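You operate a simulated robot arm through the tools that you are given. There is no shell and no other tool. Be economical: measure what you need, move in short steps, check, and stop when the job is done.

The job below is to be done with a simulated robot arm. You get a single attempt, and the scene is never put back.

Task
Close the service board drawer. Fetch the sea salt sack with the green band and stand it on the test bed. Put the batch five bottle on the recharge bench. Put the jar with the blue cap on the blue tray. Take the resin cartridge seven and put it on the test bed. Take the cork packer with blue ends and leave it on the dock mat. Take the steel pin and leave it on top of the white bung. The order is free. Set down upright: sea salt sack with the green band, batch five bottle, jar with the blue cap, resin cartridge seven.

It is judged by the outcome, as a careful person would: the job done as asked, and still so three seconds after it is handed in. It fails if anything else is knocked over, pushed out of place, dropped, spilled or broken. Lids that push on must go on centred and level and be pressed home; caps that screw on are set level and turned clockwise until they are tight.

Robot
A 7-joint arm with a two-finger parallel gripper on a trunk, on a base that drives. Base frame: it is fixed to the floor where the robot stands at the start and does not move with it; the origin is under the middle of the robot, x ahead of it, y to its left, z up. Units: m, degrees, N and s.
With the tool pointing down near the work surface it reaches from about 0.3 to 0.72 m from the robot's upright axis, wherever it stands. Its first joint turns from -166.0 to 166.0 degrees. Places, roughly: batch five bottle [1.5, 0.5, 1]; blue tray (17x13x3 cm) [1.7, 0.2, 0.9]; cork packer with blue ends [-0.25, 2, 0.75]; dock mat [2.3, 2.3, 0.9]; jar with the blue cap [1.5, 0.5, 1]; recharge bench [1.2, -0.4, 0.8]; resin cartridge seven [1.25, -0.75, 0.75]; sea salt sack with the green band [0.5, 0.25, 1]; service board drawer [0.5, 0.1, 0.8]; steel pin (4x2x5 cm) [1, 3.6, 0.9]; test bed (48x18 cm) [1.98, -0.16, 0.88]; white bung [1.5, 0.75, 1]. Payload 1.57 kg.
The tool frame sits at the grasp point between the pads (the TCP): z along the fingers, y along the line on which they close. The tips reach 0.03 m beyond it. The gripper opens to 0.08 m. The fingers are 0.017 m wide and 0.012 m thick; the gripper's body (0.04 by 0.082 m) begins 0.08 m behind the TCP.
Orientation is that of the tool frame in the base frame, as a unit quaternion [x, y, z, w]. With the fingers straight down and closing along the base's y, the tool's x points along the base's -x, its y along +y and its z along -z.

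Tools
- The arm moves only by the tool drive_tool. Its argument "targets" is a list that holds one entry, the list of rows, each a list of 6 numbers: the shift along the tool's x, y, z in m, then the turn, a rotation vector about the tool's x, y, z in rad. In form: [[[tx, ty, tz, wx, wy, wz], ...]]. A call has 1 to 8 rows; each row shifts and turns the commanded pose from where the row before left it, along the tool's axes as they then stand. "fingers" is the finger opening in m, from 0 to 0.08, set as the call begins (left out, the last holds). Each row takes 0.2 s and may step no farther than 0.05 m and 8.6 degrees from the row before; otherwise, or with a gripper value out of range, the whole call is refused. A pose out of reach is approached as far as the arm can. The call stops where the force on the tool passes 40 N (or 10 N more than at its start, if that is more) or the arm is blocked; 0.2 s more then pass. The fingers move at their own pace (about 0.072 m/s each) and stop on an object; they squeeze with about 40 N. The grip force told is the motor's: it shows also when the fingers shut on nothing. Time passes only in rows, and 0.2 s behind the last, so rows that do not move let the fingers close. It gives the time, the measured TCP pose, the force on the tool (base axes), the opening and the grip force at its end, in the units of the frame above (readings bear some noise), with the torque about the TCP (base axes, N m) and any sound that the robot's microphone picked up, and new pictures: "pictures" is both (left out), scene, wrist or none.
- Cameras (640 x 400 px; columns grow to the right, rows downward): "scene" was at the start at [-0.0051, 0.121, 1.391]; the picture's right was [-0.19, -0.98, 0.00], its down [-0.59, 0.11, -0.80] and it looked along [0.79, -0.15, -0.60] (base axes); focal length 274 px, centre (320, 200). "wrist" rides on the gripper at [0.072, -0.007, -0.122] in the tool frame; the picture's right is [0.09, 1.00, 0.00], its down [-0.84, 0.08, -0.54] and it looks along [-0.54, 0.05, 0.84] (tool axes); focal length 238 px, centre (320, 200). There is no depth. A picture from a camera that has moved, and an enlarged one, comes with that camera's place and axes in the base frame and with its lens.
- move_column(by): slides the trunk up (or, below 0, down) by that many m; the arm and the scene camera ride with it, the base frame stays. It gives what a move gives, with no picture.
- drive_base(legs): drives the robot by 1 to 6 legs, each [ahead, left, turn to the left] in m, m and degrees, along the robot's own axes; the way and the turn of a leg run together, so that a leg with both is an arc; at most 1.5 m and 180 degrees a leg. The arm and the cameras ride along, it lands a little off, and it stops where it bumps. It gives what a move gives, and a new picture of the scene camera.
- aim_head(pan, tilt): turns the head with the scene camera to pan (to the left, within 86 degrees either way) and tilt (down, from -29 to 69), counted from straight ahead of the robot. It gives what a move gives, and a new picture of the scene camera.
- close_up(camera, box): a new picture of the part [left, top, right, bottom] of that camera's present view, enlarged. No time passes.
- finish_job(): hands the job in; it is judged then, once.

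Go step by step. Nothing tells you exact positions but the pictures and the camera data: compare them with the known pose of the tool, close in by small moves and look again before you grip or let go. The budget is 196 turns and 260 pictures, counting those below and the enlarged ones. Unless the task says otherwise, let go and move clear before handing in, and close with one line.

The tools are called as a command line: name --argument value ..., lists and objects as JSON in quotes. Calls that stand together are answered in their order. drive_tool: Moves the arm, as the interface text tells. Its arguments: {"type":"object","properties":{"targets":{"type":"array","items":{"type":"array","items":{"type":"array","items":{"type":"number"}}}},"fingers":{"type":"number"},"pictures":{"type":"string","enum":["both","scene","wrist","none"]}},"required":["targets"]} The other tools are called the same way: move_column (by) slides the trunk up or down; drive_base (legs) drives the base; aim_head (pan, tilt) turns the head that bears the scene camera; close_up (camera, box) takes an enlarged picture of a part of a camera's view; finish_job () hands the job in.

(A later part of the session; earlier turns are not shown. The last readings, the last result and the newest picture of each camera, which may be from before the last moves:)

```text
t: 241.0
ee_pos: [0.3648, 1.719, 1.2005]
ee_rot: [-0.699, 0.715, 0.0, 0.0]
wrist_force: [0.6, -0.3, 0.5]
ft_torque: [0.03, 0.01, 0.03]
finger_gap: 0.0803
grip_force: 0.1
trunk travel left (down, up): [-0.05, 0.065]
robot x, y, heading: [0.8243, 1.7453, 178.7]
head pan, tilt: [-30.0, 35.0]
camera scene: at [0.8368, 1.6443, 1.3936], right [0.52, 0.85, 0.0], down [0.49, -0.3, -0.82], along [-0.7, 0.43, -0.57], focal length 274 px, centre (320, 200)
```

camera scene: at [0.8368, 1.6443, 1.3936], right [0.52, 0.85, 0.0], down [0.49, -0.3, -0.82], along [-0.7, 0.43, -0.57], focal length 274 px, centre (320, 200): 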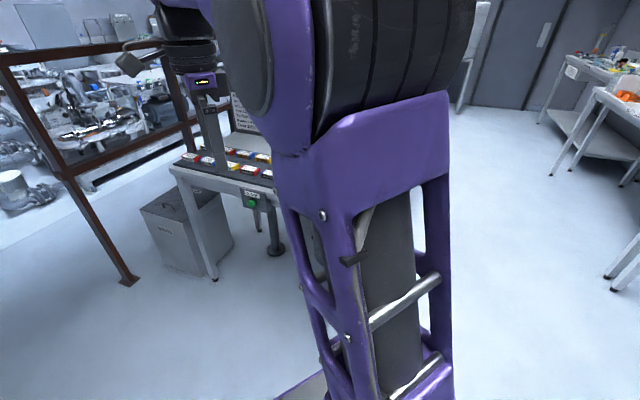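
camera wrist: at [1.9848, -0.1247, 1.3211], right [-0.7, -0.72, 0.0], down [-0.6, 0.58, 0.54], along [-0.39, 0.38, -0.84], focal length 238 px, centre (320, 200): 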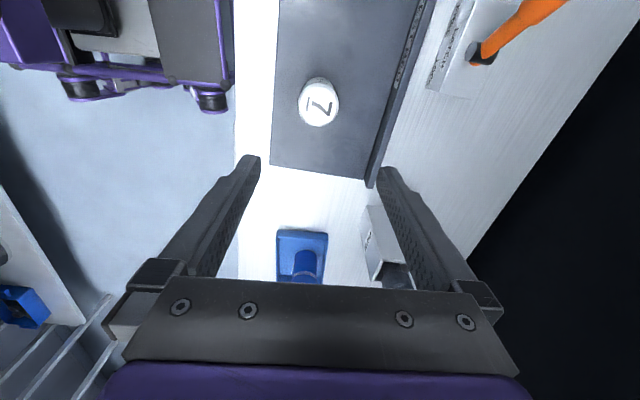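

The packers lie on a rack on that table, with coloured ends. I move in front of the rack and face it.

drive_base --legs '[[0.73, 0.26, 0], [0, 0, -55]]'

aim_head --pan 0 --tilt 45

```text
t: 247.7
ee_pos: [-0.1949, 1.8584, 1.2003]
ee_rot: [-0.29, 0.957, 0.0, 0.0]
wrist_force: [-1.1, 0.5, -0.2]
ft_torque: [-0.05, 0.02, -0.01]
finger_gap: 0.0798
grip_force: 0.0
trunk travel left (down, up): [-0.05, 0.065]
robot x, y, heading: [0.0911, 1.4963, 124.0]
head pan, tilt: [-30.0, 35.0]
camera scene: at [0.0172, 1.4275, 1.3936], right [1.0, 0.07, 0.0], down [0.04, -0.57, -0.82], along [-0.05, 0.82, -0.57], focal length 274 px, centre (320, 200)
```

scene: 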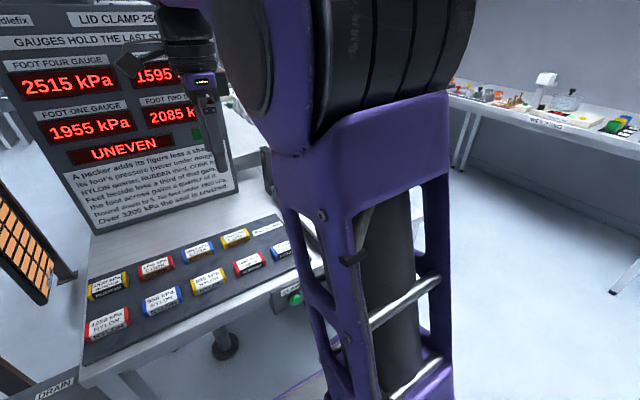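

```text
t: 248.7
ee_pos: [-0.1948, 1.8592, 1.2007]
ee_rot: [-0.29, 0.957, 0.0, 0.0]
wrist_force: [1.0, -0.8, 0.4]
ft_torque: [-0.01, -0.01, -0.03]
finger_gap: 0.0802
grip_force: 0.0
trunk travel left (down, up): [-0.05, 0.065]
robot x, y, heading: [0.0904, 1.4947, 123.5]
head pan, tilt: [0.0, 45.0]
camera scene: at [-0.0222, 1.4072, 1.3788], right [0.83, 0.56, 0.0], down [0.39, -0.59, -0.71], along [-0.39, 0.59, -0.71], focal length 274 px, centre (320, 200)
```

scene: 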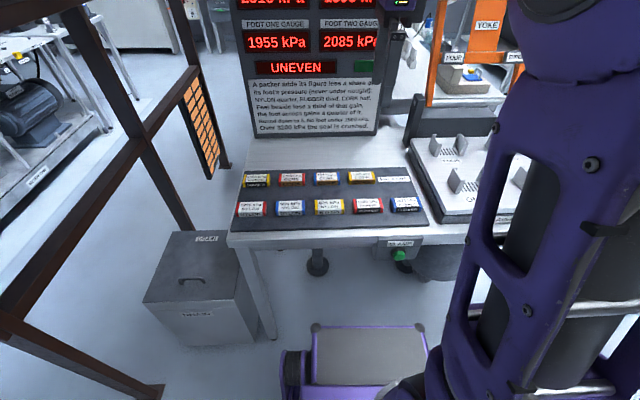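

Ten packers lie on the rack; I zoom to read the labels for cork with blue ends.

close_up --camera "scene" --box '[230, 160, 335, 225]'

close_up --camera "scene" --box '[325, 160, 430, 225]'

```text
6.10 times, centred on (282, 192) of scene
camera zoom: at [-0.0222, 1.4072, 1.3788], right [0.83, 0.56, 0.0], down [0.39, -0.59, -0.71], along [-0.39, 0.59, -0.71], focal length 1673 px, centre (549, 246)
```

zoom: 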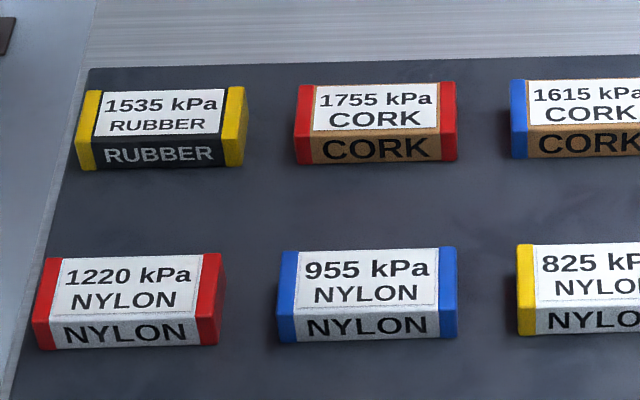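

```text
6.10 times, centred on (378, 192) of scene
camera zoom: at [-0.0222, 1.4072, 1.3788], right [0.83, 0.56, 0.0], down [0.39, -0.59, -0.71], along [-0.39, 0.59, -0.71], focal length 1673 px, centre (-30, 246)
```

zoom: 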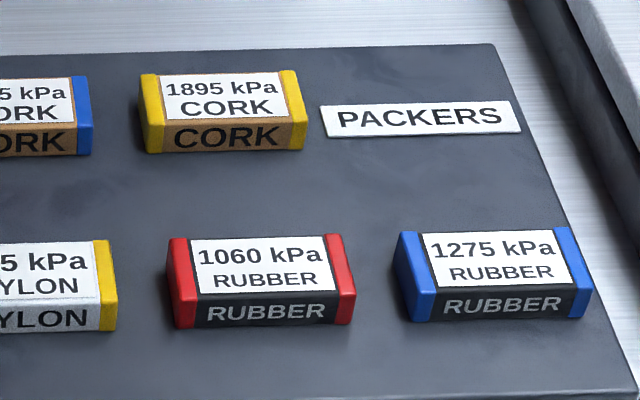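

The target is the third block in the back row ("1615 kPa CORK", blue ends), at about (-0.367, 1.968, 0.81), 8.4 × 3.3 × 2.6 cm. I move above it.

drive_tool --targets '[[[0.0165, 0.0372, 0.02, 0, 0, 0], [0.0165, 0.0372, 0.025, 0, 0, 0], [0.0165, 0.0372, 0.025, 0, 0, 0], [0.0165, 0.0372, 0.025, 0, 0, 0], [0.0165, 0.0372, 0.025, 0, 0, 0], [0, 0, 0.045, 0, 0, 0], [0, 0, 0.045, 0, 0, 0]]]' --fingers 0.06 --pictures "both"

```text
t: 250.3
ee_pos: [-0.3668, 1.9678, 0.9883]
ee_rot: [-0.29, 0.957, 0.0, 0.0]
wrist_force: [-0.1, -0.4, 0.3]
ft_torque: [0.01, 0.03, 0.05]
finger_gap: 0.0602
grip_force: 0.1
trunk travel left (down, up): [-0.05, 0.065]
robot x, y, heading: [0.0895, 1.4932, 123.8]
head pan, tilt: [0.0, 45.0]
camera scene: at [-0.0222, 1.4071, 1.3788], right [0.83, 0.56, 0.0], down [0.39, -0.59, -0.71], along [-0.39, 0.59, -0.71], focal length 274 px, centre (320, 200)
camera wrist: at [-0.4237, 1.9222, 1.1093], right [-0.63, 0.78, 0.0], down [0.65, 0.53, 0.54], along [0.42, 0.34, -0.84], focal length 238 px, centre (320, 200)
```

scene: 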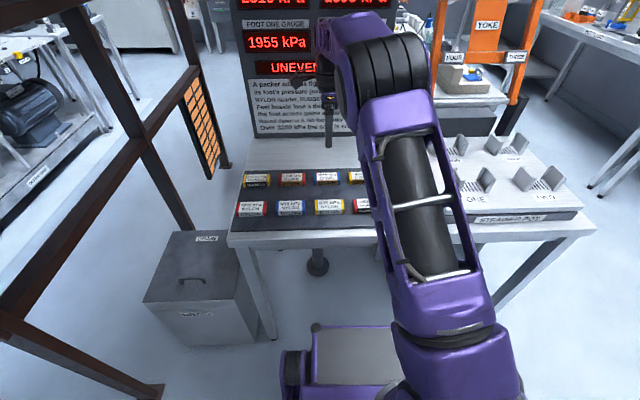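
wrist: 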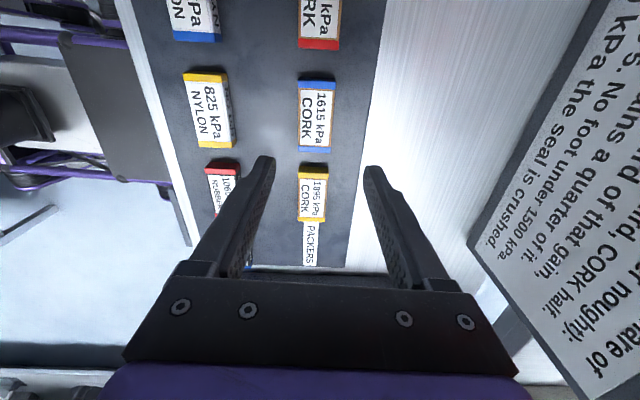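

Aligned within a few millimetres. I correct and descend to near the rack.

drive_tool --targets '[[[0.006, -0.004, 0.04, 0, 0, 0], [0, 0, 0.045, 0, 0, 0], [0, 0, 0.035, 0, 0, 0], [0, 0, 0.012, 0, 0, 0]]]' --pictures "wrist"

```text
t: 251.3
ee_pos: [-0.3679, 1.9595, 0.8584]
ee_rot: [-0.29, 0.957, 0.0, 0.0]
wrist_force: [-0.5, 0.5, -0.7]
ft_torque: [0.03, 0.0, -0.01]
finger_gap: 0.0599
grip_force: 0.2
trunk travel left (down, up): [-0.05, 0.065]
robot x, y, heading: [0.0926, 1.4927, 123.8]
head pan, tilt: [0.0, 45.0]
camera wrist: at [-0.4256, 1.9144, 0.9784], right [-0.63, 0.78, 0.0], down [0.65, 0.53, 0.54], along [0.42, 0.34, -0.84], focal length 238 px, centre (320, 200)
```

wrist: 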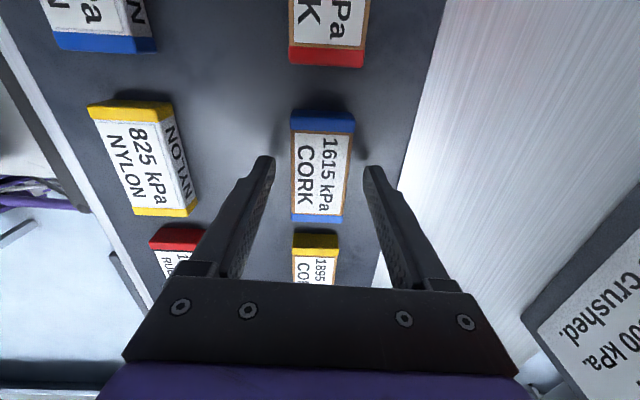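

drive_tool --targets '[[[0, 0, 0.01, 0, 0, 0], [0, 0, 0.006, 0, 0, 0], [0, 0, 0.004, 0, 0, 0], [0, 0, 0, 0, 0, 0]]]' --pictures "wrist"

```text
t: 252.3
ee_pos: [-0.3694, 1.9603, 0.8421]
ee_rot: [-0.29, 0.957, 0.002, -0.001]
wrist_force: [3.3, 1.4, 29.0]
ft_torque: [-0.8, -0.68, 0.07]
finger_gap: 0.0602
grip_force: 0.0
trunk travel left (down, up): [-0.05, 0.065]
robot x, y, heading: [0.0905, 1.495, 123.6]
head pan, tilt: [0.0, 45.0]
camera wrist: at [-0.4254, 1.914, 0.963], right [-0.63, 0.78, 0.01], down [0.66, 0.53, 0.54], along [0.42, 0.34, -0.84], focal length 238 px, centre (320, 200)
```

wrist: 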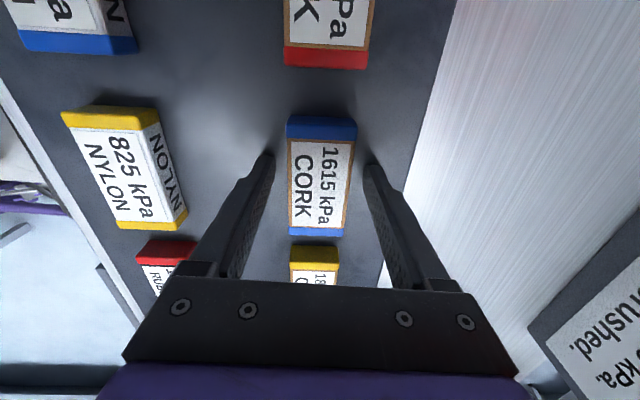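

The tips touch the rack; I rise 4 mm and close on the block.

drive_tool --targets '[[[0, 0, -0.006, 0, 0, 0], [0, 0, 0, 0, 0, 0]]]' --pictures "none"

drive_tool --targets '[[[0, 0, 0, 0, 0, 0], [0, 0, 0, 0, 0, 0], [0, 0, 0, 0, 0, 0]]]' --fingers 0 --pictures "none"

drive_tool --targets '[[[0, 0, -0.01, 0, 0, 0], [0, 0, -0.04, 0, 0, 0], [0, 0, -0.05, 0, 0, 0]]]' --pictures "both"

```text
t: 252.9
ee_pos: [-0.369, 1.9587, 0.8424]
ee_rot: [-0.29, 0.957, -0.001, 0.0]
wrist_force: [0.3, 1.2, 0.7]
ft_torque: [-0.12, 0.09, -0.01]
finger_gap: 0.0598
grip_force: 0.0
trunk travel left (down, up): [-0.05, 0.065]
robot x, y, heading: [0.0907, 1.4965, 123.9]
head pan, tilt: [0.0, 45.0]
```

```text
t: 253.7
ee_pos: [-0.3693, 1.9602, 0.8443]
ee_rot: [-0.29, 0.957, 0.0, 0.0]
wrist_force: [-0.4, 0.2, 0.0]
ft_torque: [-0.01, -0.01, -0.02]
finger_gap: 0.0388
grip_force: 40.1
trunk travel left (down, up): [-0.05, 0.065]
robot x, y, heading: [0.0896, 1.4953, 123.7]
head pan, tilt: [0.0, 45.0]
```

```text
t: 254.5
ee_pos: [-0.3714, 1.9606, 0.9431]
ee_rot: [-0.289, 0.957, -0.001, 0.001]
wrist_force: [-0.9, 0.6, -0.4]
ft_torque: [-0.04, -0.02, 0.0]
finger_gap: 0.0385
grip_force: 39.8
trunk travel left (down, up): [-0.05, 0.065]
robot x, y, heading: [0.0918, 1.4954, 123.8]
head pan, tilt: [0.0, 45.0]
camera scene: at [-0.0224, 1.4073, 1.3787], right [0.83, 0.56, 0.0], down [0.39, -0.59, -0.71], along [-0.39, 0.59, -0.71], focal length 274 px, centre (320, 200)
camera wrist: at [-0.4278, 1.9151, 1.0642], right [-0.63, 0.78, 0.0], down [0.65, 0.53, 0.54], along [0.42, 0.34, -0.84], focal length 238 px, centre (320, 200)
```

scene: 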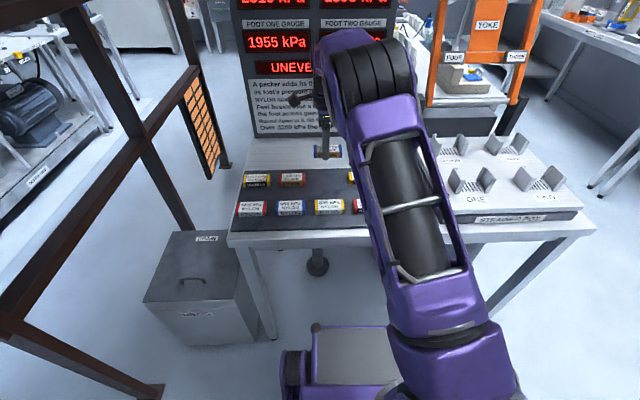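
wrist: 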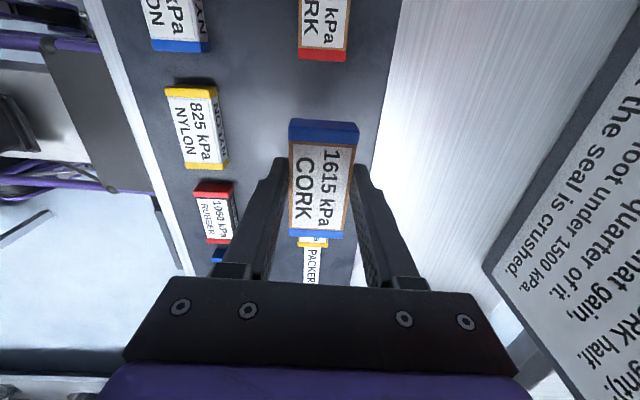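

I have the cork packer. I retract and drive toward the dock mat.

drive_tool --targets '[[[-0.0131, -0.027, -0.0367, 0, 0, 0], [-0.0131, -0.027, -0.0367, 0, 0, 0], [-0.0131, -0.027, -0.0367, 0, 0, 0], [-0.0131, -0.027, -0.0367, 0, 0, 0], [-0.0131, -0.027, -0.0367, 0, 0, 0], [-0.0131, -0.027, -0.0367, 0, 0, 0], [-0.0131, -0.027, -0.0367, 0, 0, 0]]]' --pictures "none"

drive_base --legs '[[0, 0, -111.6], [1.2, 0, 0], [0.4, 0, 0], [0, 0, 25]]'

```text
t: 256.1
ee_pos: [-0.1905, 1.8555, 1.2035]
ee_rot: [-0.29, 0.957, -0.001, 0.0]
wrist_force: [-0.6, 0.7, -0.4]
ft_torque: [0.02, 0.01, 0.0]
finger_gap: 0.0389
grip_force: 39.5
trunk travel left (down, up): [-0.05, 0.065]
robot x, y, heading: [0.0933, 1.4927, 123.5]
head pan, tilt: [0.0, 45.0]
```

```text
t: 270.3
ee_pos: [1.9793, 2.1397, 1.2029]
ee_rot: [0.441, 0.897, 0.0, 0.001]
wrist_force: [-0.1, 1.2, -0.3]
ft_torque: [0.02, -0.01, -0.01]
finger_gap: 0.0385
grip_force: 40.0
trunk travel left (down, up): [-0.05, 0.065]
robot x, y, heading: [1.6378, 1.8339, 37.7]
head pan, tilt: [0.0, 45.0]
camera scene: at [1.5459, 1.9366, 1.3787], right [0.61, -0.79, 0.0], down [-0.56, -0.43, -0.71], along [0.56, 0.43, -0.71], focal length 274 px, centre (320, 200)
```

scene: 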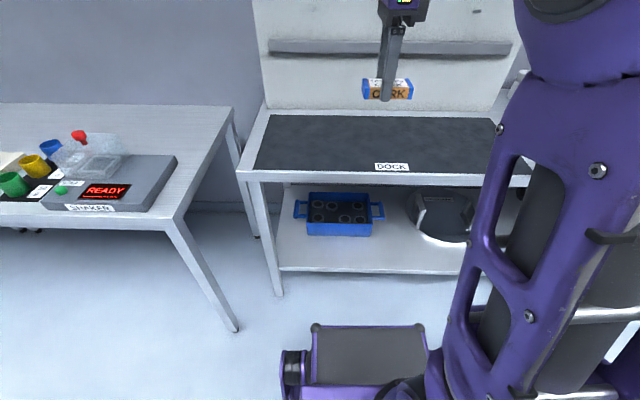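

The dock mat is ahead. I drive closer by 0.18 m.

drive_base --legs '[[0.18, -0.05, 0]]'

```text
t: 271.9
ee_pos: [2.1527, 2.2098, 1.2019]
ee_rot: [0.44, 0.898, 0.0, -0.001]
wrist_force: [-0.3, 0.2, -0.3]
ft_torque: [0.03, 0.02, 0.02]
finger_gap: 0.0386
grip_force: 40.3
trunk travel left (down, up): [-0.05, 0.065]
robot x, y, heading: [1.8115, 1.9047, 37.8]
head pan, tilt: [0.0, 45.0]
camera scene: at [1.7196, 2.0072, 1.3787], right [0.61, -0.79, 0.0], down [-0.56, -0.43, -0.71], along [0.56, 0.43, -0.71], focal length 274 px, centre (320, 200)
```

scene: 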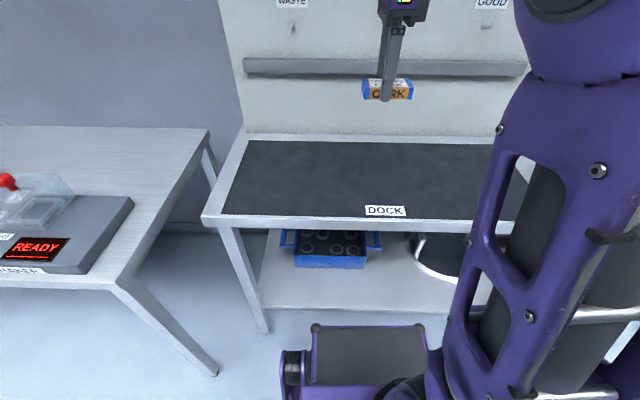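

drive_tool --targets '[[[-0.008, 0.036, 0.02, 0, 0, 0], [-0.008, 0.036, 0.02, 0, 0, 0], [-0.008, 0.036, 0.02, 0, 0, 0], [-0.008, 0.036, 0.02, 0, 0, 0], [0, 0, 0.05, 0, 0, 0], [0, 0, 0.05, 0, 0, 0], [0, 0, 0.05, 0, 0, 0]]]' --pictures "both"

```text
t: 273.4
ee_pos: [2.2859, 2.2721, 0.9731]
ee_rot: [0.439, 0.898, -0.001, 0.0]
wrist_force: [-0.3, -0.7, -1.5]
ft_torque: [-0.01, 0.02, 0.01]
finger_gap: 0.0387
grip_force: 40.3
trunk travel left (down, up): [-0.05, 0.065]
robot x, y, heading: [1.8167, 1.9078, 38.0]
head pan, tilt: [0.0, 45.0]
camera scene: at [1.7195, 2.0071, 1.3788], right [0.61, -0.79, 0.0], down [-0.56, -0.43, -0.71], along [0.56, 0.43, -0.71], focal length 274 px, centre (320, 200)
camera wrist: at [2.236, 2.3247, 1.0938], right [0.73, 0.68, 0.0], down [0.57, -0.61, 0.54], along [0.37, -0.4, -0.84], focal length 238 px, centre (320, 200)
```

scene: 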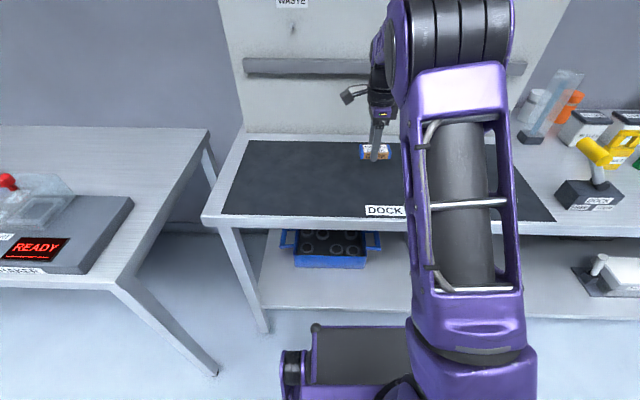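
wrist: 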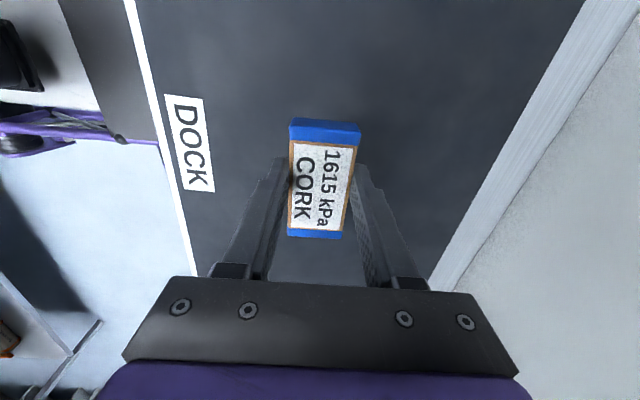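

Right over the mat. I lower to contact.

drive_tool --targets '[[[0, 0, 0.04, 0, 0, 0], [0, 0, 0.012, 0, 0, 0], [0, 0, 0.006, 0, 0, 0], [0, 0, 0, 0, 0, 0]]]' --pictures "none"

drive_tool --targets '[[[0, 0, 0.004, 0, 0, 0], [0, 0, 0, 0, 0, 0]]]' --pictures "none"

```text
t: 274.4
ee_pos: [2.2865, 2.2729, 0.9144]
ee_rot: [0.44, 0.898, -0.001, -0.001]
wrist_force: [-0.7, -1.3, -0.9]
ft_torque: [0.0, 0.01, -0.03]
finger_gap: 0.0385
grip_force: 39.7
trunk travel left (down, up): [-0.05, 0.065]
robot x, y, heading: [1.8115, 1.9036, 37.8]
head pan, tilt: [0.0, 45.0]
```

```text
t: 275.1
ee_pos: [2.2863, 2.2728, 0.9094]
ee_rot: [0.44, 0.898, 0.0, -0.001]
wrist_force: [-0.7, -0.5, -0.1]
ft_torque: [0.0, 0.0, -0.01]
finger_gap: 0.0387
grip_force: 40.1
trunk travel left (down, up): [-0.05, 0.065]
robot x, y, heading: [1.8106, 1.9067, 37.9]
head pan, tilt: [0.0, 45.0]
```

drive_tool --targets '[[[0, 0, 0.003, 0, 0, 0], [0, 0, 0.003, 0, 0, 0], [0, 0, 0, 0, 0, 0]]]' --pictures "none"

drive_tool --targets '[[[0, 0, 0.003, 0, 0, 0], [0, 0, 0, 0, 0, 0]]]' --pictures "wrist"

```text
t: 275.9
ee_pos: [2.2864, 2.2731, 0.9042]
ee_rot: [0.439, 0.898, 0.0, 0.0]
wrist_force: [-0.5, 0.0, -0.2]
ft_torque: [0.01, 0.0, 0.01]
finger_gap: 0.0385
grip_force: 40.0
trunk travel left (down, up): [-0.05, 0.065]
robot x, y, heading: [1.8135, 1.9089, 37.7]
head pan, tilt: [0.0, 45.0]
```

```text
t: 276.4
ee_pos: [2.2861, 2.2734, 0.901]
ee_rot: [0.44, 0.898, 0.001, 0.0]
wrist_force: [-0.1, 0.6, -0.7]
ft_torque: [-0.05, 0.02, -0.02]
finger_gap: 0.0386
grip_force: 40.2
trunk travel left (down, up): [-0.05, 0.065]
robot x, y, heading: [1.8098, 1.9038, 37.5]
head pan, tilt: [0.0, 45.0]
camera wrist: at [2.2365, 2.3254, 1.0216], right [0.73, 0.68, 0.0], down [0.57, -0.61, 0.54], along [0.37, -0.4, -0.84], focal length 238 px, centre (320, 200)
```

wrist: 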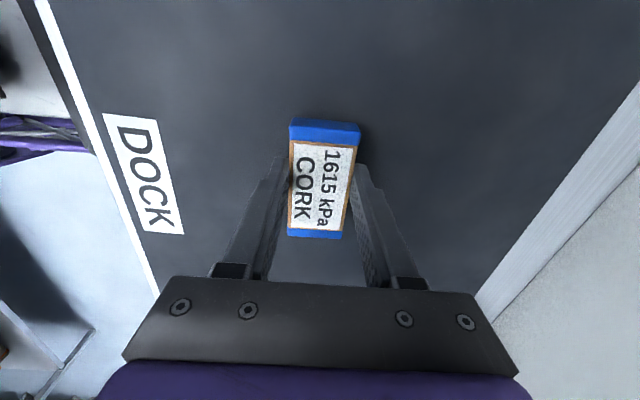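

drive_tool --targets '[[[0, 0, 0.003, 0, 0, 0], [0, 0, 0.003, 0, 0, 0], [0, 0, 0.003, 0, 0, 0], [0, 0, 0, 0, 0, 0]]]' --pictures "none"

```text
t: 277.4
ee_pos: [2.2855, 2.2723, 0.8919]
ee_rot: [0.44, 0.898, 0.0, 0.001]
wrist_force: [0.0, 0.0, -0.4]
ft_torque: [0.01, 0.01, 0.01]
finger_gap: 0.0383
grip_force: 40.1
trunk travel left (down, up): [-0.05, 0.065]
robot x, y, heading: [1.8157, 1.9056, 37.8]
head pan, tilt: [0.0, 45.0]
```

drive_tool --targets '[[[0, 0, 0.003, 0, 0, 0], [0, 0, 0.003, 0, 0, 0], [0, 0, 0, 0, 0, 0]]]' --pictures "none"

drive_tool --targets '[[[0, 0, 0.003, 0, 0, 0], [0, 0, 0, 0, 0, 0]]]' --pictures "wrist"

```text
t: 278.2
ee_pos: [2.2861, 2.2727, 0.8904]
ee_rot: [0.441, 0.898, 0.003, 0.0]
wrist_force: [0.0, -0.1, 28.8]
ft_torque: [-0.44, 0.61, 0.1]
finger_gap: 0.0383
grip_force: 40.0
trunk travel left (down, up): [-0.05, 0.065]
robot x, y, heading: [1.8133, 1.9044, 37.8]
head pan, tilt: [0.0, 45.0]
```

```text
t: 278.6
ee_pos: [2.2861, 2.2719, 0.8897]
ee_rot: [0.441, 0.897, 0.003, 0.001]
wrist_force: [-8.6, -6.2, 17.6]
ft_torque: [-0.42, 0.64, -0.02]
finger_gap: 0.0385
grip_force: 40.4
trunk travel left (down, up): [-0.05, 0.065]
robot x, y, heading: [1.8125, 1.9094, 37.7]
head pan, tilt: [0.0, 45.0]
stopped in row 1: the force on the tool passed its limit at 43 N (the readings are from after the stop); the commanded pose is now the measured one
camera wrist: at [2.2354, 2.324, 1.0109], right [0.73, 0.68, 0.01], down [0.57, -0.62, 0.54], along [0.37, -0.39, -0.84], focal length 238 px, centre (320, 200)
```

wrist: 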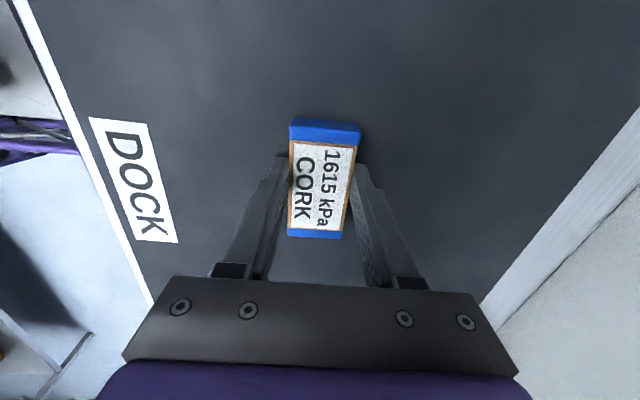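

Landed on the mat. I open and rise.

drive_tool --targets '[[[0, 0, -0.002, 0, 0, 0], [0, 0, 0, 0, 0, 0], [0, 0, -0.03, 0, 0, 0], [0, -0.03, -0.04, 0, 0, 0], [0, -0.03, -0.04, 0, 0, 0], [0, -0.03, -0.04, 0, 0, 0], [0, -0.03, -0.04, 0, 0, 0], [0.02, -0.02, -0.04, 0, 0, 0]]]' --fingers 0.06 --pictures "both"

```text
t: 280.4
ee_pos: [2.1643, 2.2025, 1.1211]
ee_rot: [0.441, 0.898, 0.002, 0.001]
wrist_force: [-0.4, -0.6, -0.1]
ft_torque: [0.0, 0.04, -0.01]
finger_gap: 0.0601
grip_force: 0.1
trunk travel left (down, up): [-0.05, 0.065]
robot x, y, heading: [1.8134, 1.9069, 37.9]
head pan, tilt: [0.0, 45.0]
camera scene: at [1.7198, 2.0072, 1.3787], right [0.61, -0.79, 0.0], down [-0.56, -0.43, -0.71], along [0.56, 0.43, -0.71], focal length 274 px, centre (320, 200)
camera wrist: at [2.1137, 2.2547, 1.2411], right [0.73, 0.68, 0.0], down [0.57, -0.62, 0.54], along [0.37, -0.39, -0.84], focal length 238 px, centre (320, 200)
```

scene: 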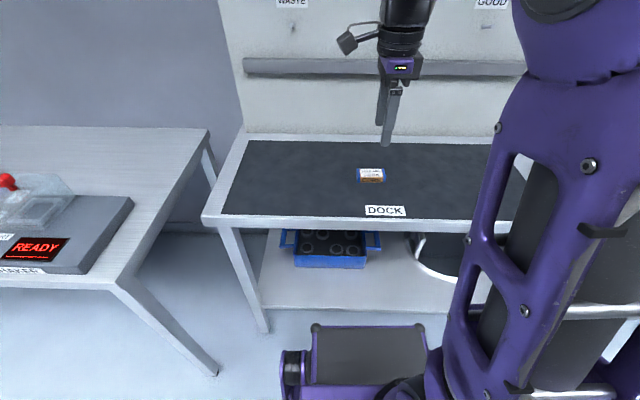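
wrist: 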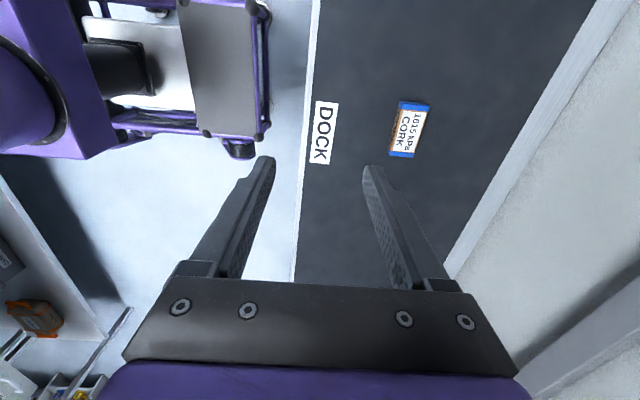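

The packer lies on the mat. For the steel pin I retract, back off, and strafe left along the weighing bench.

drive_tool --targets '[[[0, 0, -0.04, 0, 0, 0], [0, 0, -0.04, 0, 0, 0]]]' --pictures "none"

drive_base --legs '[[-0.27, 0, 0], [0, 1.2, 0]]'

aim_head --pan 15 --tilt 25

```text
t: 281.0
ee_pos: [2.1627, 2.2026, 1.1983]
ee_rot: [0.441, 0.898, 0.002, 0.001]
wrist_force: [0.5, 0.1, -0.5]
ft_torque: [0.01, -0.02, 0.02]
finger_gap: 0.0601
grip_force: 0.1
trunk travel left (down, up): [-0.05, 0.065]
robot x, y, heading: [1.8141, 1.9045, 37.9]
head pan, tilt: [0.0, 45.0]
```

```text
t: 294.5
ee_pos: [1.2104, 3.0039, 1.1975]
ee_rot: [0.447, 0.894, 0.003, 0.001]
wrist_force: [0.6, 0.0, 0.7]
ft_torque: [0.0, 0.0, 0.0]
finger_gap: 0.0601
grip_force: 0.0
trunk travel left (down, up): [-0.05, 0.065]
robot x, y, heading: [0.8581, 2.7085, 36.7]
head pan, tilt: [0.0, 45.0]
camera scene: at [0.7657, 2.8144, 1.3787], right [0.6, -0.8, 0.0], down [-0.57, -0.42, -0.71], along [0.57, 0.42, -0.71], focal length 274 px, centre (320, 200)
```

scene: 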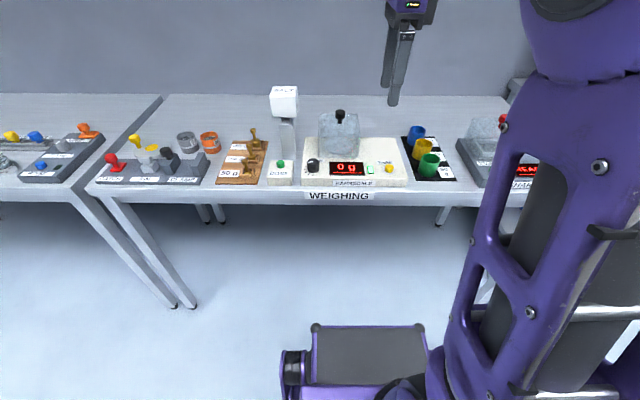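

```text
t: 295.4
ee_pos: [1.2122, 3.0029, 1.1989]
ee_rot: [0.447, 0.895, 0.002, 0.001]
wrist_force: [0.7, 0.3, 0.4]
ft_torque: [-0.01, -0.01, 0.01]
finger_gap: 0.0602
grip_force: 0.0
trunk travel left (down, up): [-0.05, 0.065]
robot x, y, heading: [0.8578, 2.7094, 36.8]
head pan, tilt: [15.0, 25.0]
camera scene: at [0.7575, 2.8381, 1.4092], right [0.79, -0.62, 0.0], down [-0.26, -0.33, -0.91], along [0.56, 0.71, -0.42], focal length 274 px, centre (320, 200)
```

scene: 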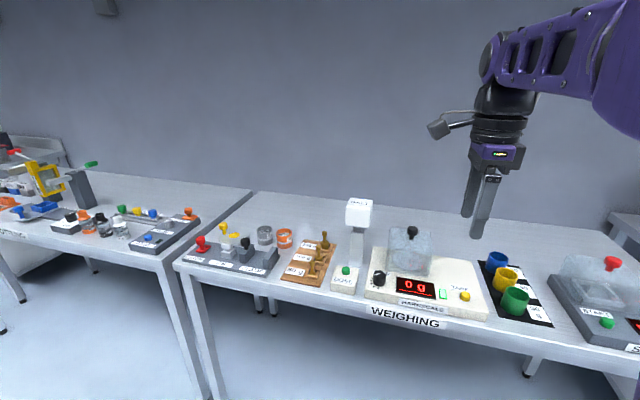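

close_up --camera "scene" --box '[170, 210, 340, 300]'

close_up --camera "scene" --box '[30, 170, 210, 270]'

```text
3.76 times, centred on (255, 255) of scene
camera zoom: at [0.7575, 2.8381, 1.4092], right [0.79, -0.62, 0.0], down [-0.26, -0.33, -0.91], along [0.56, 0.71, -0.42], focal length 1033 px, centre (565, -7)
```

zoom: 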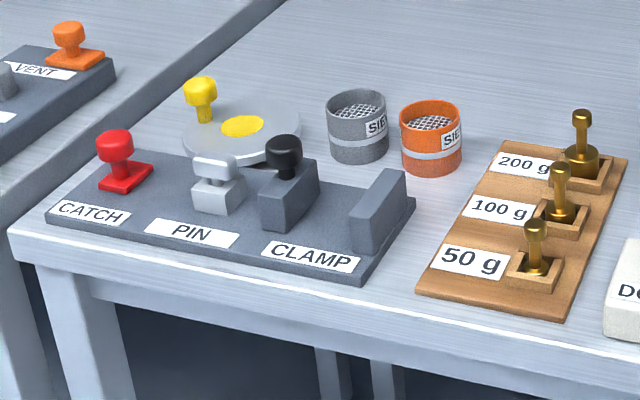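

```text
3.56 times, centred on (120, 220) of scene
camera zoom: at [0.7575, 2.8381, 1.4092], right [0.79, -0.62, 0.0], down [-0.26, -0.33, -0.91], along [0.56, 0.71, -0.42], focal length 976 px, centre (1031, 129)
```

zoom: 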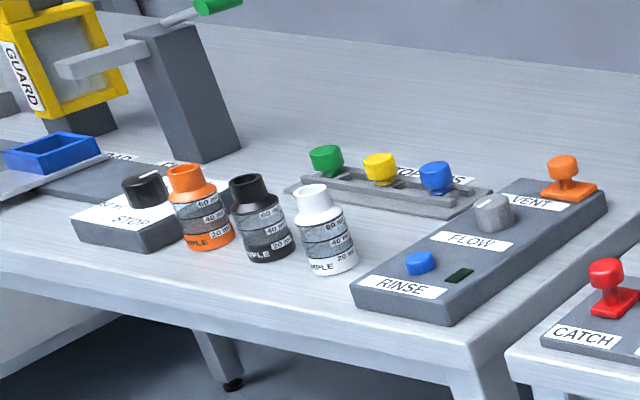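

The steel pin with its T-handle sits at the label PIN, about (0.97, 3.585). I strafe in front of it and look straight on.

drive_base --legs '[[0.02, 0.58, 0]]'

aim_head --pan 0 --tilt 45

close_up --camera "scene" --box '[270, 110, 430, 210]'

```text
t: 301.4
ee_pos: [0.8844, 3.4761, 1.1981]
ee_rot: [0.45, 0.893, 0.002, 0.001]
wrist_force: [0.4, -0.4, -0.8]
ft_torque: [0.01, 0.04, 0.01]
finger_gap: 0.0599
grip_force: 0.1
trunk travel left (down, up): [-0.05, 0.065]
robot x, y, heading: [0.5282, 3.186, 36.6]
head pan, tilt: [15.0, 25.0]
camera scene: at [0.4288, 3.3142, 1.4093], right [0.78, -0.62, 0.0], down [-0.26, -0.33, -0.91], along [0.56, 0.71, -0.42], focal length 274 px, centre (320, 200)
```

scene: 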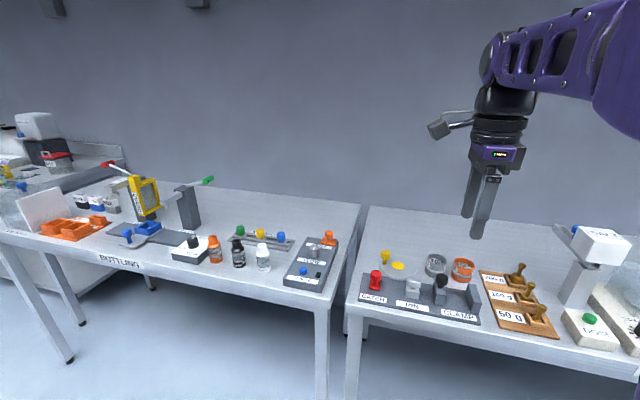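

```text
t: 302.2
ee_pos: [0.885, 3.4759, 1.199]
ee_rot: [0.45, 0.893, 0.003, 0.001]
wrist_force: [-0.7, -0.4, 0.0]
ft_torque: [-0.02, -0.04, -0.02]
finger_gap: 0.06
grip_force: 0.0
trunk travel left (down, up): [-0.05, 0.065]
robot x, y, heading: [0.5278, 3.1843, 36.5]
head pan, tilt: [0.0, 45.0]
camera scene: at [0.4368, 3.2906, 1.3788], right [0.6, -0.8, 0.0], down [-0.57, -0.42, -0.71], along [0.57, 0.42, -0.71], focal length 274 px, centre (320, 200)
```

scene: 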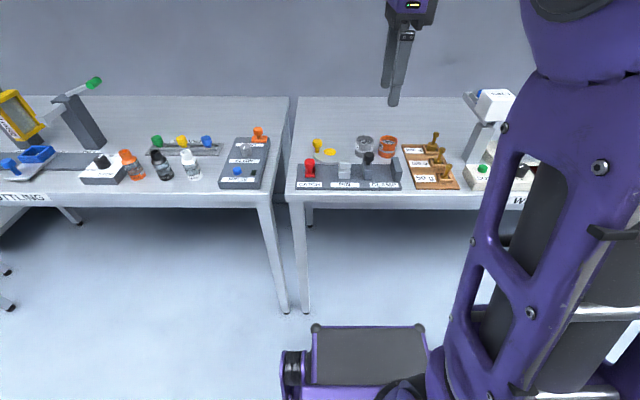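

```text
4.00 times, centred on (350, 160) of scene
camera zoom: at [0.4368, 3.2906, 1.3788], right [0.6, -0.8, 0.0], down [-0.57, -0.42, -0.71], along [0.57, 0.42, -0.71], focal length 1098 px, centre (200, 360)
```

zoom: 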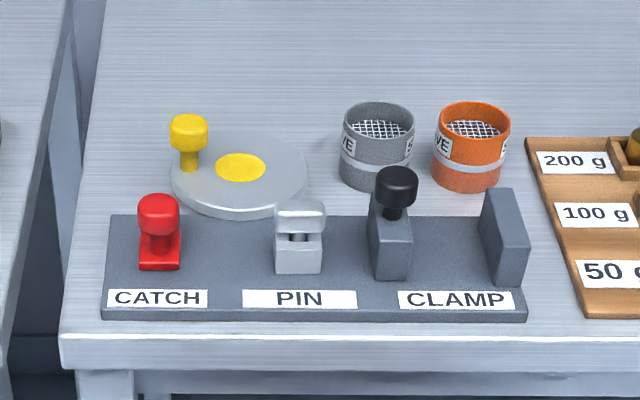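

drive_tool --targets '[[[0.0157, 0.0403, 0, 0, 0, 0], [0.0157, 0.0403, 0, 0, 0, 0], [0.0157, 0.0403, 0, 0, 0, 0], [0, 0, 0.045, 0, 0, 0], [0, 0, 0.045, 0, 0, 0], [0, 0, 0.04, 0, 0, 0]]]' --pictures "wrist"

close_up --camera "wrist" --box '[240, 60, 400, 190]'

```text
t: 303.6
ee_pos: [0.9549, 3.585, 1.0686]
ee_rot: [0.45, 0.893, 0.001, 0.001]
wrist_force: [0.6, 0.1, -0.6]
ft_torque: [0.03, -0.04, 0.0]
finger_gap: 0.0602
grip_force: 0.1
trunk travel left (down, up): [-0.05, 0.065]
robot x, y, heading: [0.5277, 3.1834, 36.5]
head pan, tilt: [0.0, 45.0]
camera wrist: at [0.9054, 3.6385, 1.1903], right [0.75, 0.67, 0.01], down [0.56, -0.63, 0.54], along [0.36, -0.4, -0.84], focal length 238 px, centre (320, 200)
```

wrist: 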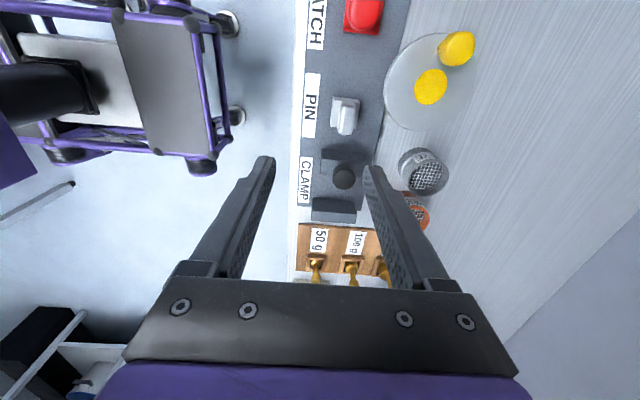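

```text
3.08 times, centred on (320, 125) of wrist
camera zoom: at [0.9054, 3.6385, 1.1903], right [0.75, 0.67, 0.01], down [0.56, -0.63, 0.54], along [0.36, -0.4, -0.84], focal length 733 px, centre (320, 431)
```

zoom: 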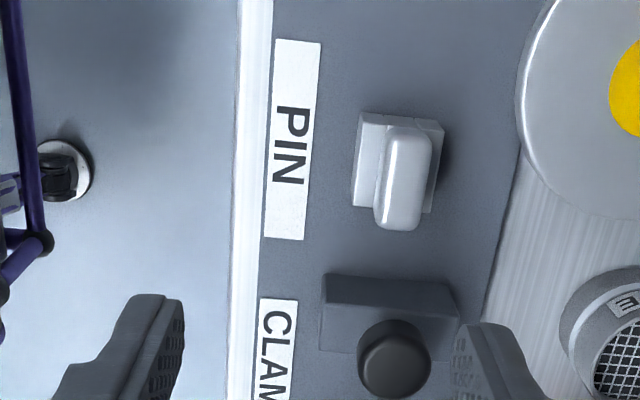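

The pin is a T: a 4 × 2 cm head on a shank set in a socket block. I'll grip the head across its ends, so I turn the gripper 90°.

drive_tool --targets '[[[0, 0, 0, 0, 0, -0.1428], [0, 0, 0, 0, 0, -0.1428], [0, 0, 0, 0, 0, -0.1428], [0, 0, 0, 0, 0, -0.1428], [0, 0, 0, 0, 0, -0.1428], [0, 0, 0, 0, 0, -0.1428], [0, 0, 0, 0, 0, -0.1428], [0, 0, 0, 0, 0, -0.1428]]]' --fingers 0.06 --pictures "none"

drive_tool --targets '[[[0, 0, 0, 0, 0, -0.1428], [0, 0, 0, 0, 0, -0.1428], [0, 0, 0, 0, 0, -0.1428], [0, 0, 0.03, 0, 0, 0]]]' --pictures "wrist"

close_up --camera "wrist" --box '[240, 70, 400, 200]'

```text
t: 305.4
ee_pos: [0.9541, 3.5863, 1.0674]
ee_rot: [-0.105, 0.994, 0.001, 0.002]
wrist_force: [0.7, 0.0, 0.7]
ft_torque: [-0.01, -0.01, -0.05]
finger_gap: 0.0603
grip_force: 0.1
trunk travel left (down, up): [-0.05, 0.065]
robot x, y, heading: [0.5251, 3.1836, 36.6]
head pan, tilt: [0.0, 45.0]
```

```text
t: 306.4
ee_pos: [0.9544, 3.5851, 1.0392]
ee_rot: [-0.313, 0.95, 0.001, 0.003]
wrist_force: [-0.6, -0.3, -0.1]
ft_torque: [-0.01, 0.0, -0.02]
finger_gap: 0.0599
grip_force: 0.1
trunk travel left (down, up): [-0.05, 0.065]
robot x, y, heading: [0.5288, 3.1851, 36.5]
head pan, tilt: [0.0, 45.0]
camera wrist: at [0.8993, 3.5374, 1.1593], right [-0.67, 0.75, 0.0], down [0.62, 0.56, 0.55], along [0.41, 0.36, -0.84], focal length 238 px, centre (320, 200)
```

wrist: 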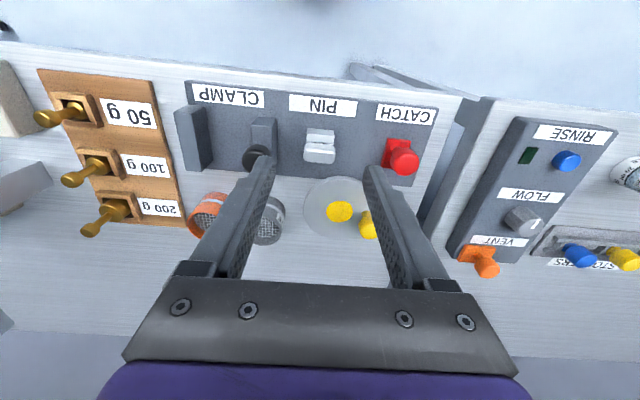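

```text
3.08 times, centred on (320, 135) of wrist
camera zoom: at [0.8993, 3.5374, 1.1593], right [-0.67, 0.75, 0.0], down [0.62, 0.56, 0.55], along [0.41, 0.36, -0.84], focal length 733 px, centre (320, 400)
```

zoom: 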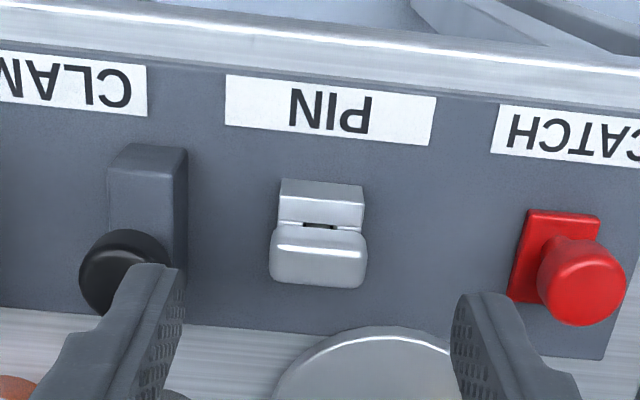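

drive_tool --targets '[[[-0.0266, 0, 0, 0, 0, 0], [0, 0, 0.045, 0, 0, 0.105], [0, 0, 0.035, 0, 0, 0]]]' --pictures "wrist"

close_up --camera "wrist" --box '[240, 100, 400, 230]'

```text
t: 307.2
ee_pos: [0.9754, 3.6024, 0.96]
ee_rot: [-0.263, 0.965, 0.001, 0.003]
wrist_force: [-0.1, -0.1, 0.7]
ft_torque: [0.04, -0.02, 0.03]
finger_gap: 0.0598
grip_force: 0.1
trunk travel left (down, up): [-0.05, 0.065]
robot x, y, heading: [0.5257, 3.1879, 36.4]
head pan, tilt: [0.0, 45.0]
camera wrist: at [0.9157, 3.5604, 1.0791], right [-0.58, 0.81, 0.0], down [0.68, 0.49, 0.55], along [0.44, 0.32, -0.84], focal length 238 px, centre (320, 200)
```

wrist: 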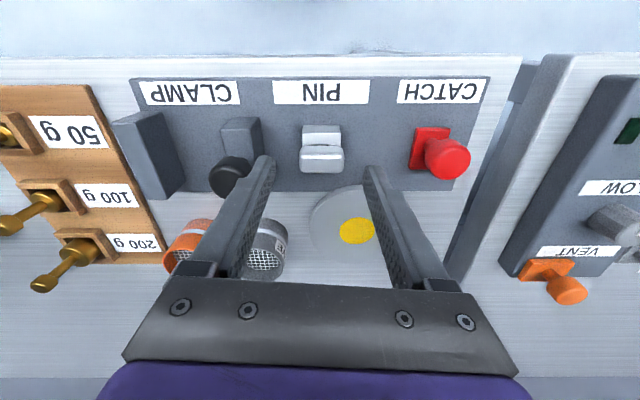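

```text
3.08 times, centred on (320, 165) of wrist
camera zoom: at [0.9157, 3.5604, 1.0791], right [-0.58, 0.81, 0.0], down [0.68, 0.49, 0.55], along [0.44, 0.32, -0.84], focal length 733 px, centre (320, 308)
```

zoom: 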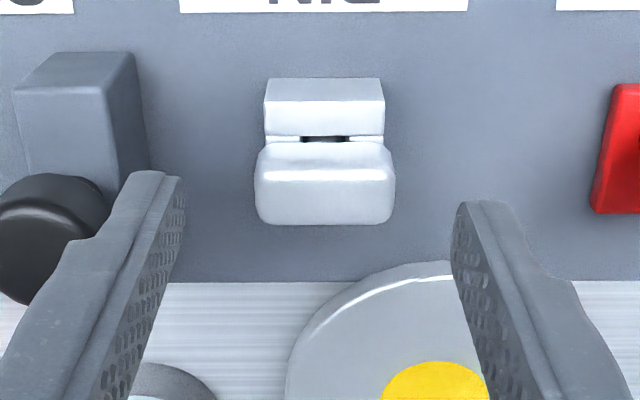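

Aligned. I narrow the fingers slightly to stay clear of the clamp block and descend onto the head.

drive_tool --targets '[[[0, 0.001, 0, 0, 0, 0], [0, 0, 0.03, 0, 0, 0], [0, 0, 0.016, 0, 0, 0], [0, 0, 0, 0, 0, 0]]]' --fingers 0.053 --pictures "wrist"

close_up --camera "wrist" --box '[230, 110, 410, 256]'

```text
t: 308.2
ee_pos: [0.9757, 3.603, 0.9122]
ee_rot: [-0.262, 0.965, 0.0, 0.002]
wrist_force: [0.4, 0.0, 0.1]
ft_torque: [-0.01, 0.01, 0.02]
finger_gap: 0.0529
grip_force: 0.0
trunk travel left (down, up): [-0.05, 0.065]
robot x, y, heading: [0.5288, 3.1866, 36.4]
head pan, tilt: [0.0, 45.0]
camera wrist: at [0.9158, 3.5611, 1.0326], right [-0.58, 0.81, 0.0], down [0.68, 0.49, 0.55], along [0.44, 0.32, -0.84], focal length 238 px, centre (320, 200)
```

wrist: 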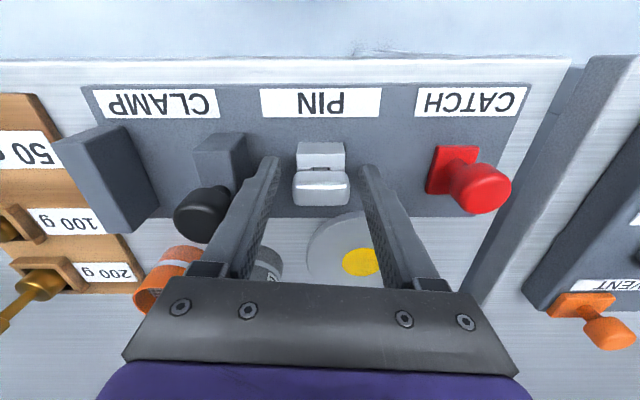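

```text
2.74 times, centred on (320, 183) of wrist
camera zoom: at [0.9158, 3.5611, 1.0326], right [-0.58, 0.81, 0.0], down [0.68, 0.49, 0.55], along [0.44, 0.32, -0.84], focal length 653 px, centre (320, 247)
```

zoom: 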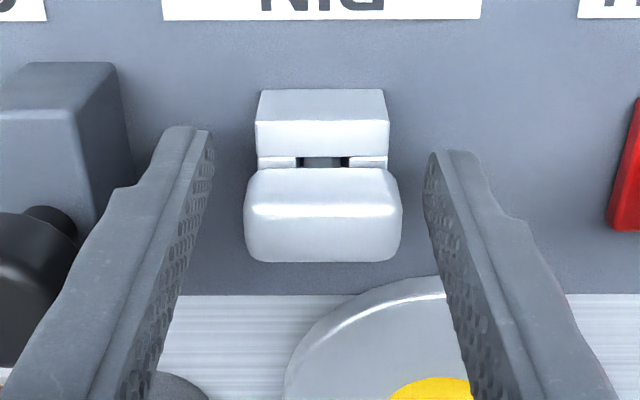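

Head sits between the pads. I close on it.

drive_tool --targets '[[[-0.004, 0, 0.002, 0, 0, 0], [0, 0, 0, 0, 0, 0], [0, 0, 0, 0, 0, 0], [0, 0, 0, 0, 0, 0]]]' --fingers 0 --pictures "wrist"

```text
t: 309.2
ee_pos: [0.9779, 3.6056, 0.9098]
ee_rot: [-0.263, 0.965, 0.0, 0.002]
wrist_force: [-5.8, -0.8, 6.5]
ft_torque: [0.02, 0.15, 0.01]
finger_gap: 0.0349
grip_force: 40.3
trunk travel left (down, up): [-0.05, 0.065]
robot x, y, heading: [0.5218, 3.1841, 36.4]
head pan, tilt: [0.0, 45.0]
camera wrist: at [0.9184, 3.5635, 1.0319], right [-0.58, 0.81, 0.0], down [0.68, 0.49, 0.55], along [0.44, 0.32, -0.84], focal length 238 px, centre (320, 200)
```

wrist: 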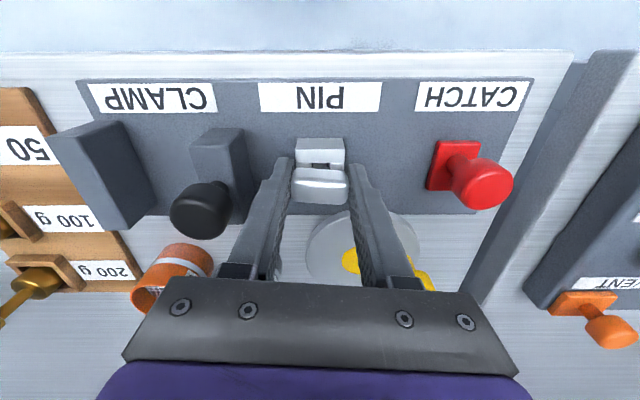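

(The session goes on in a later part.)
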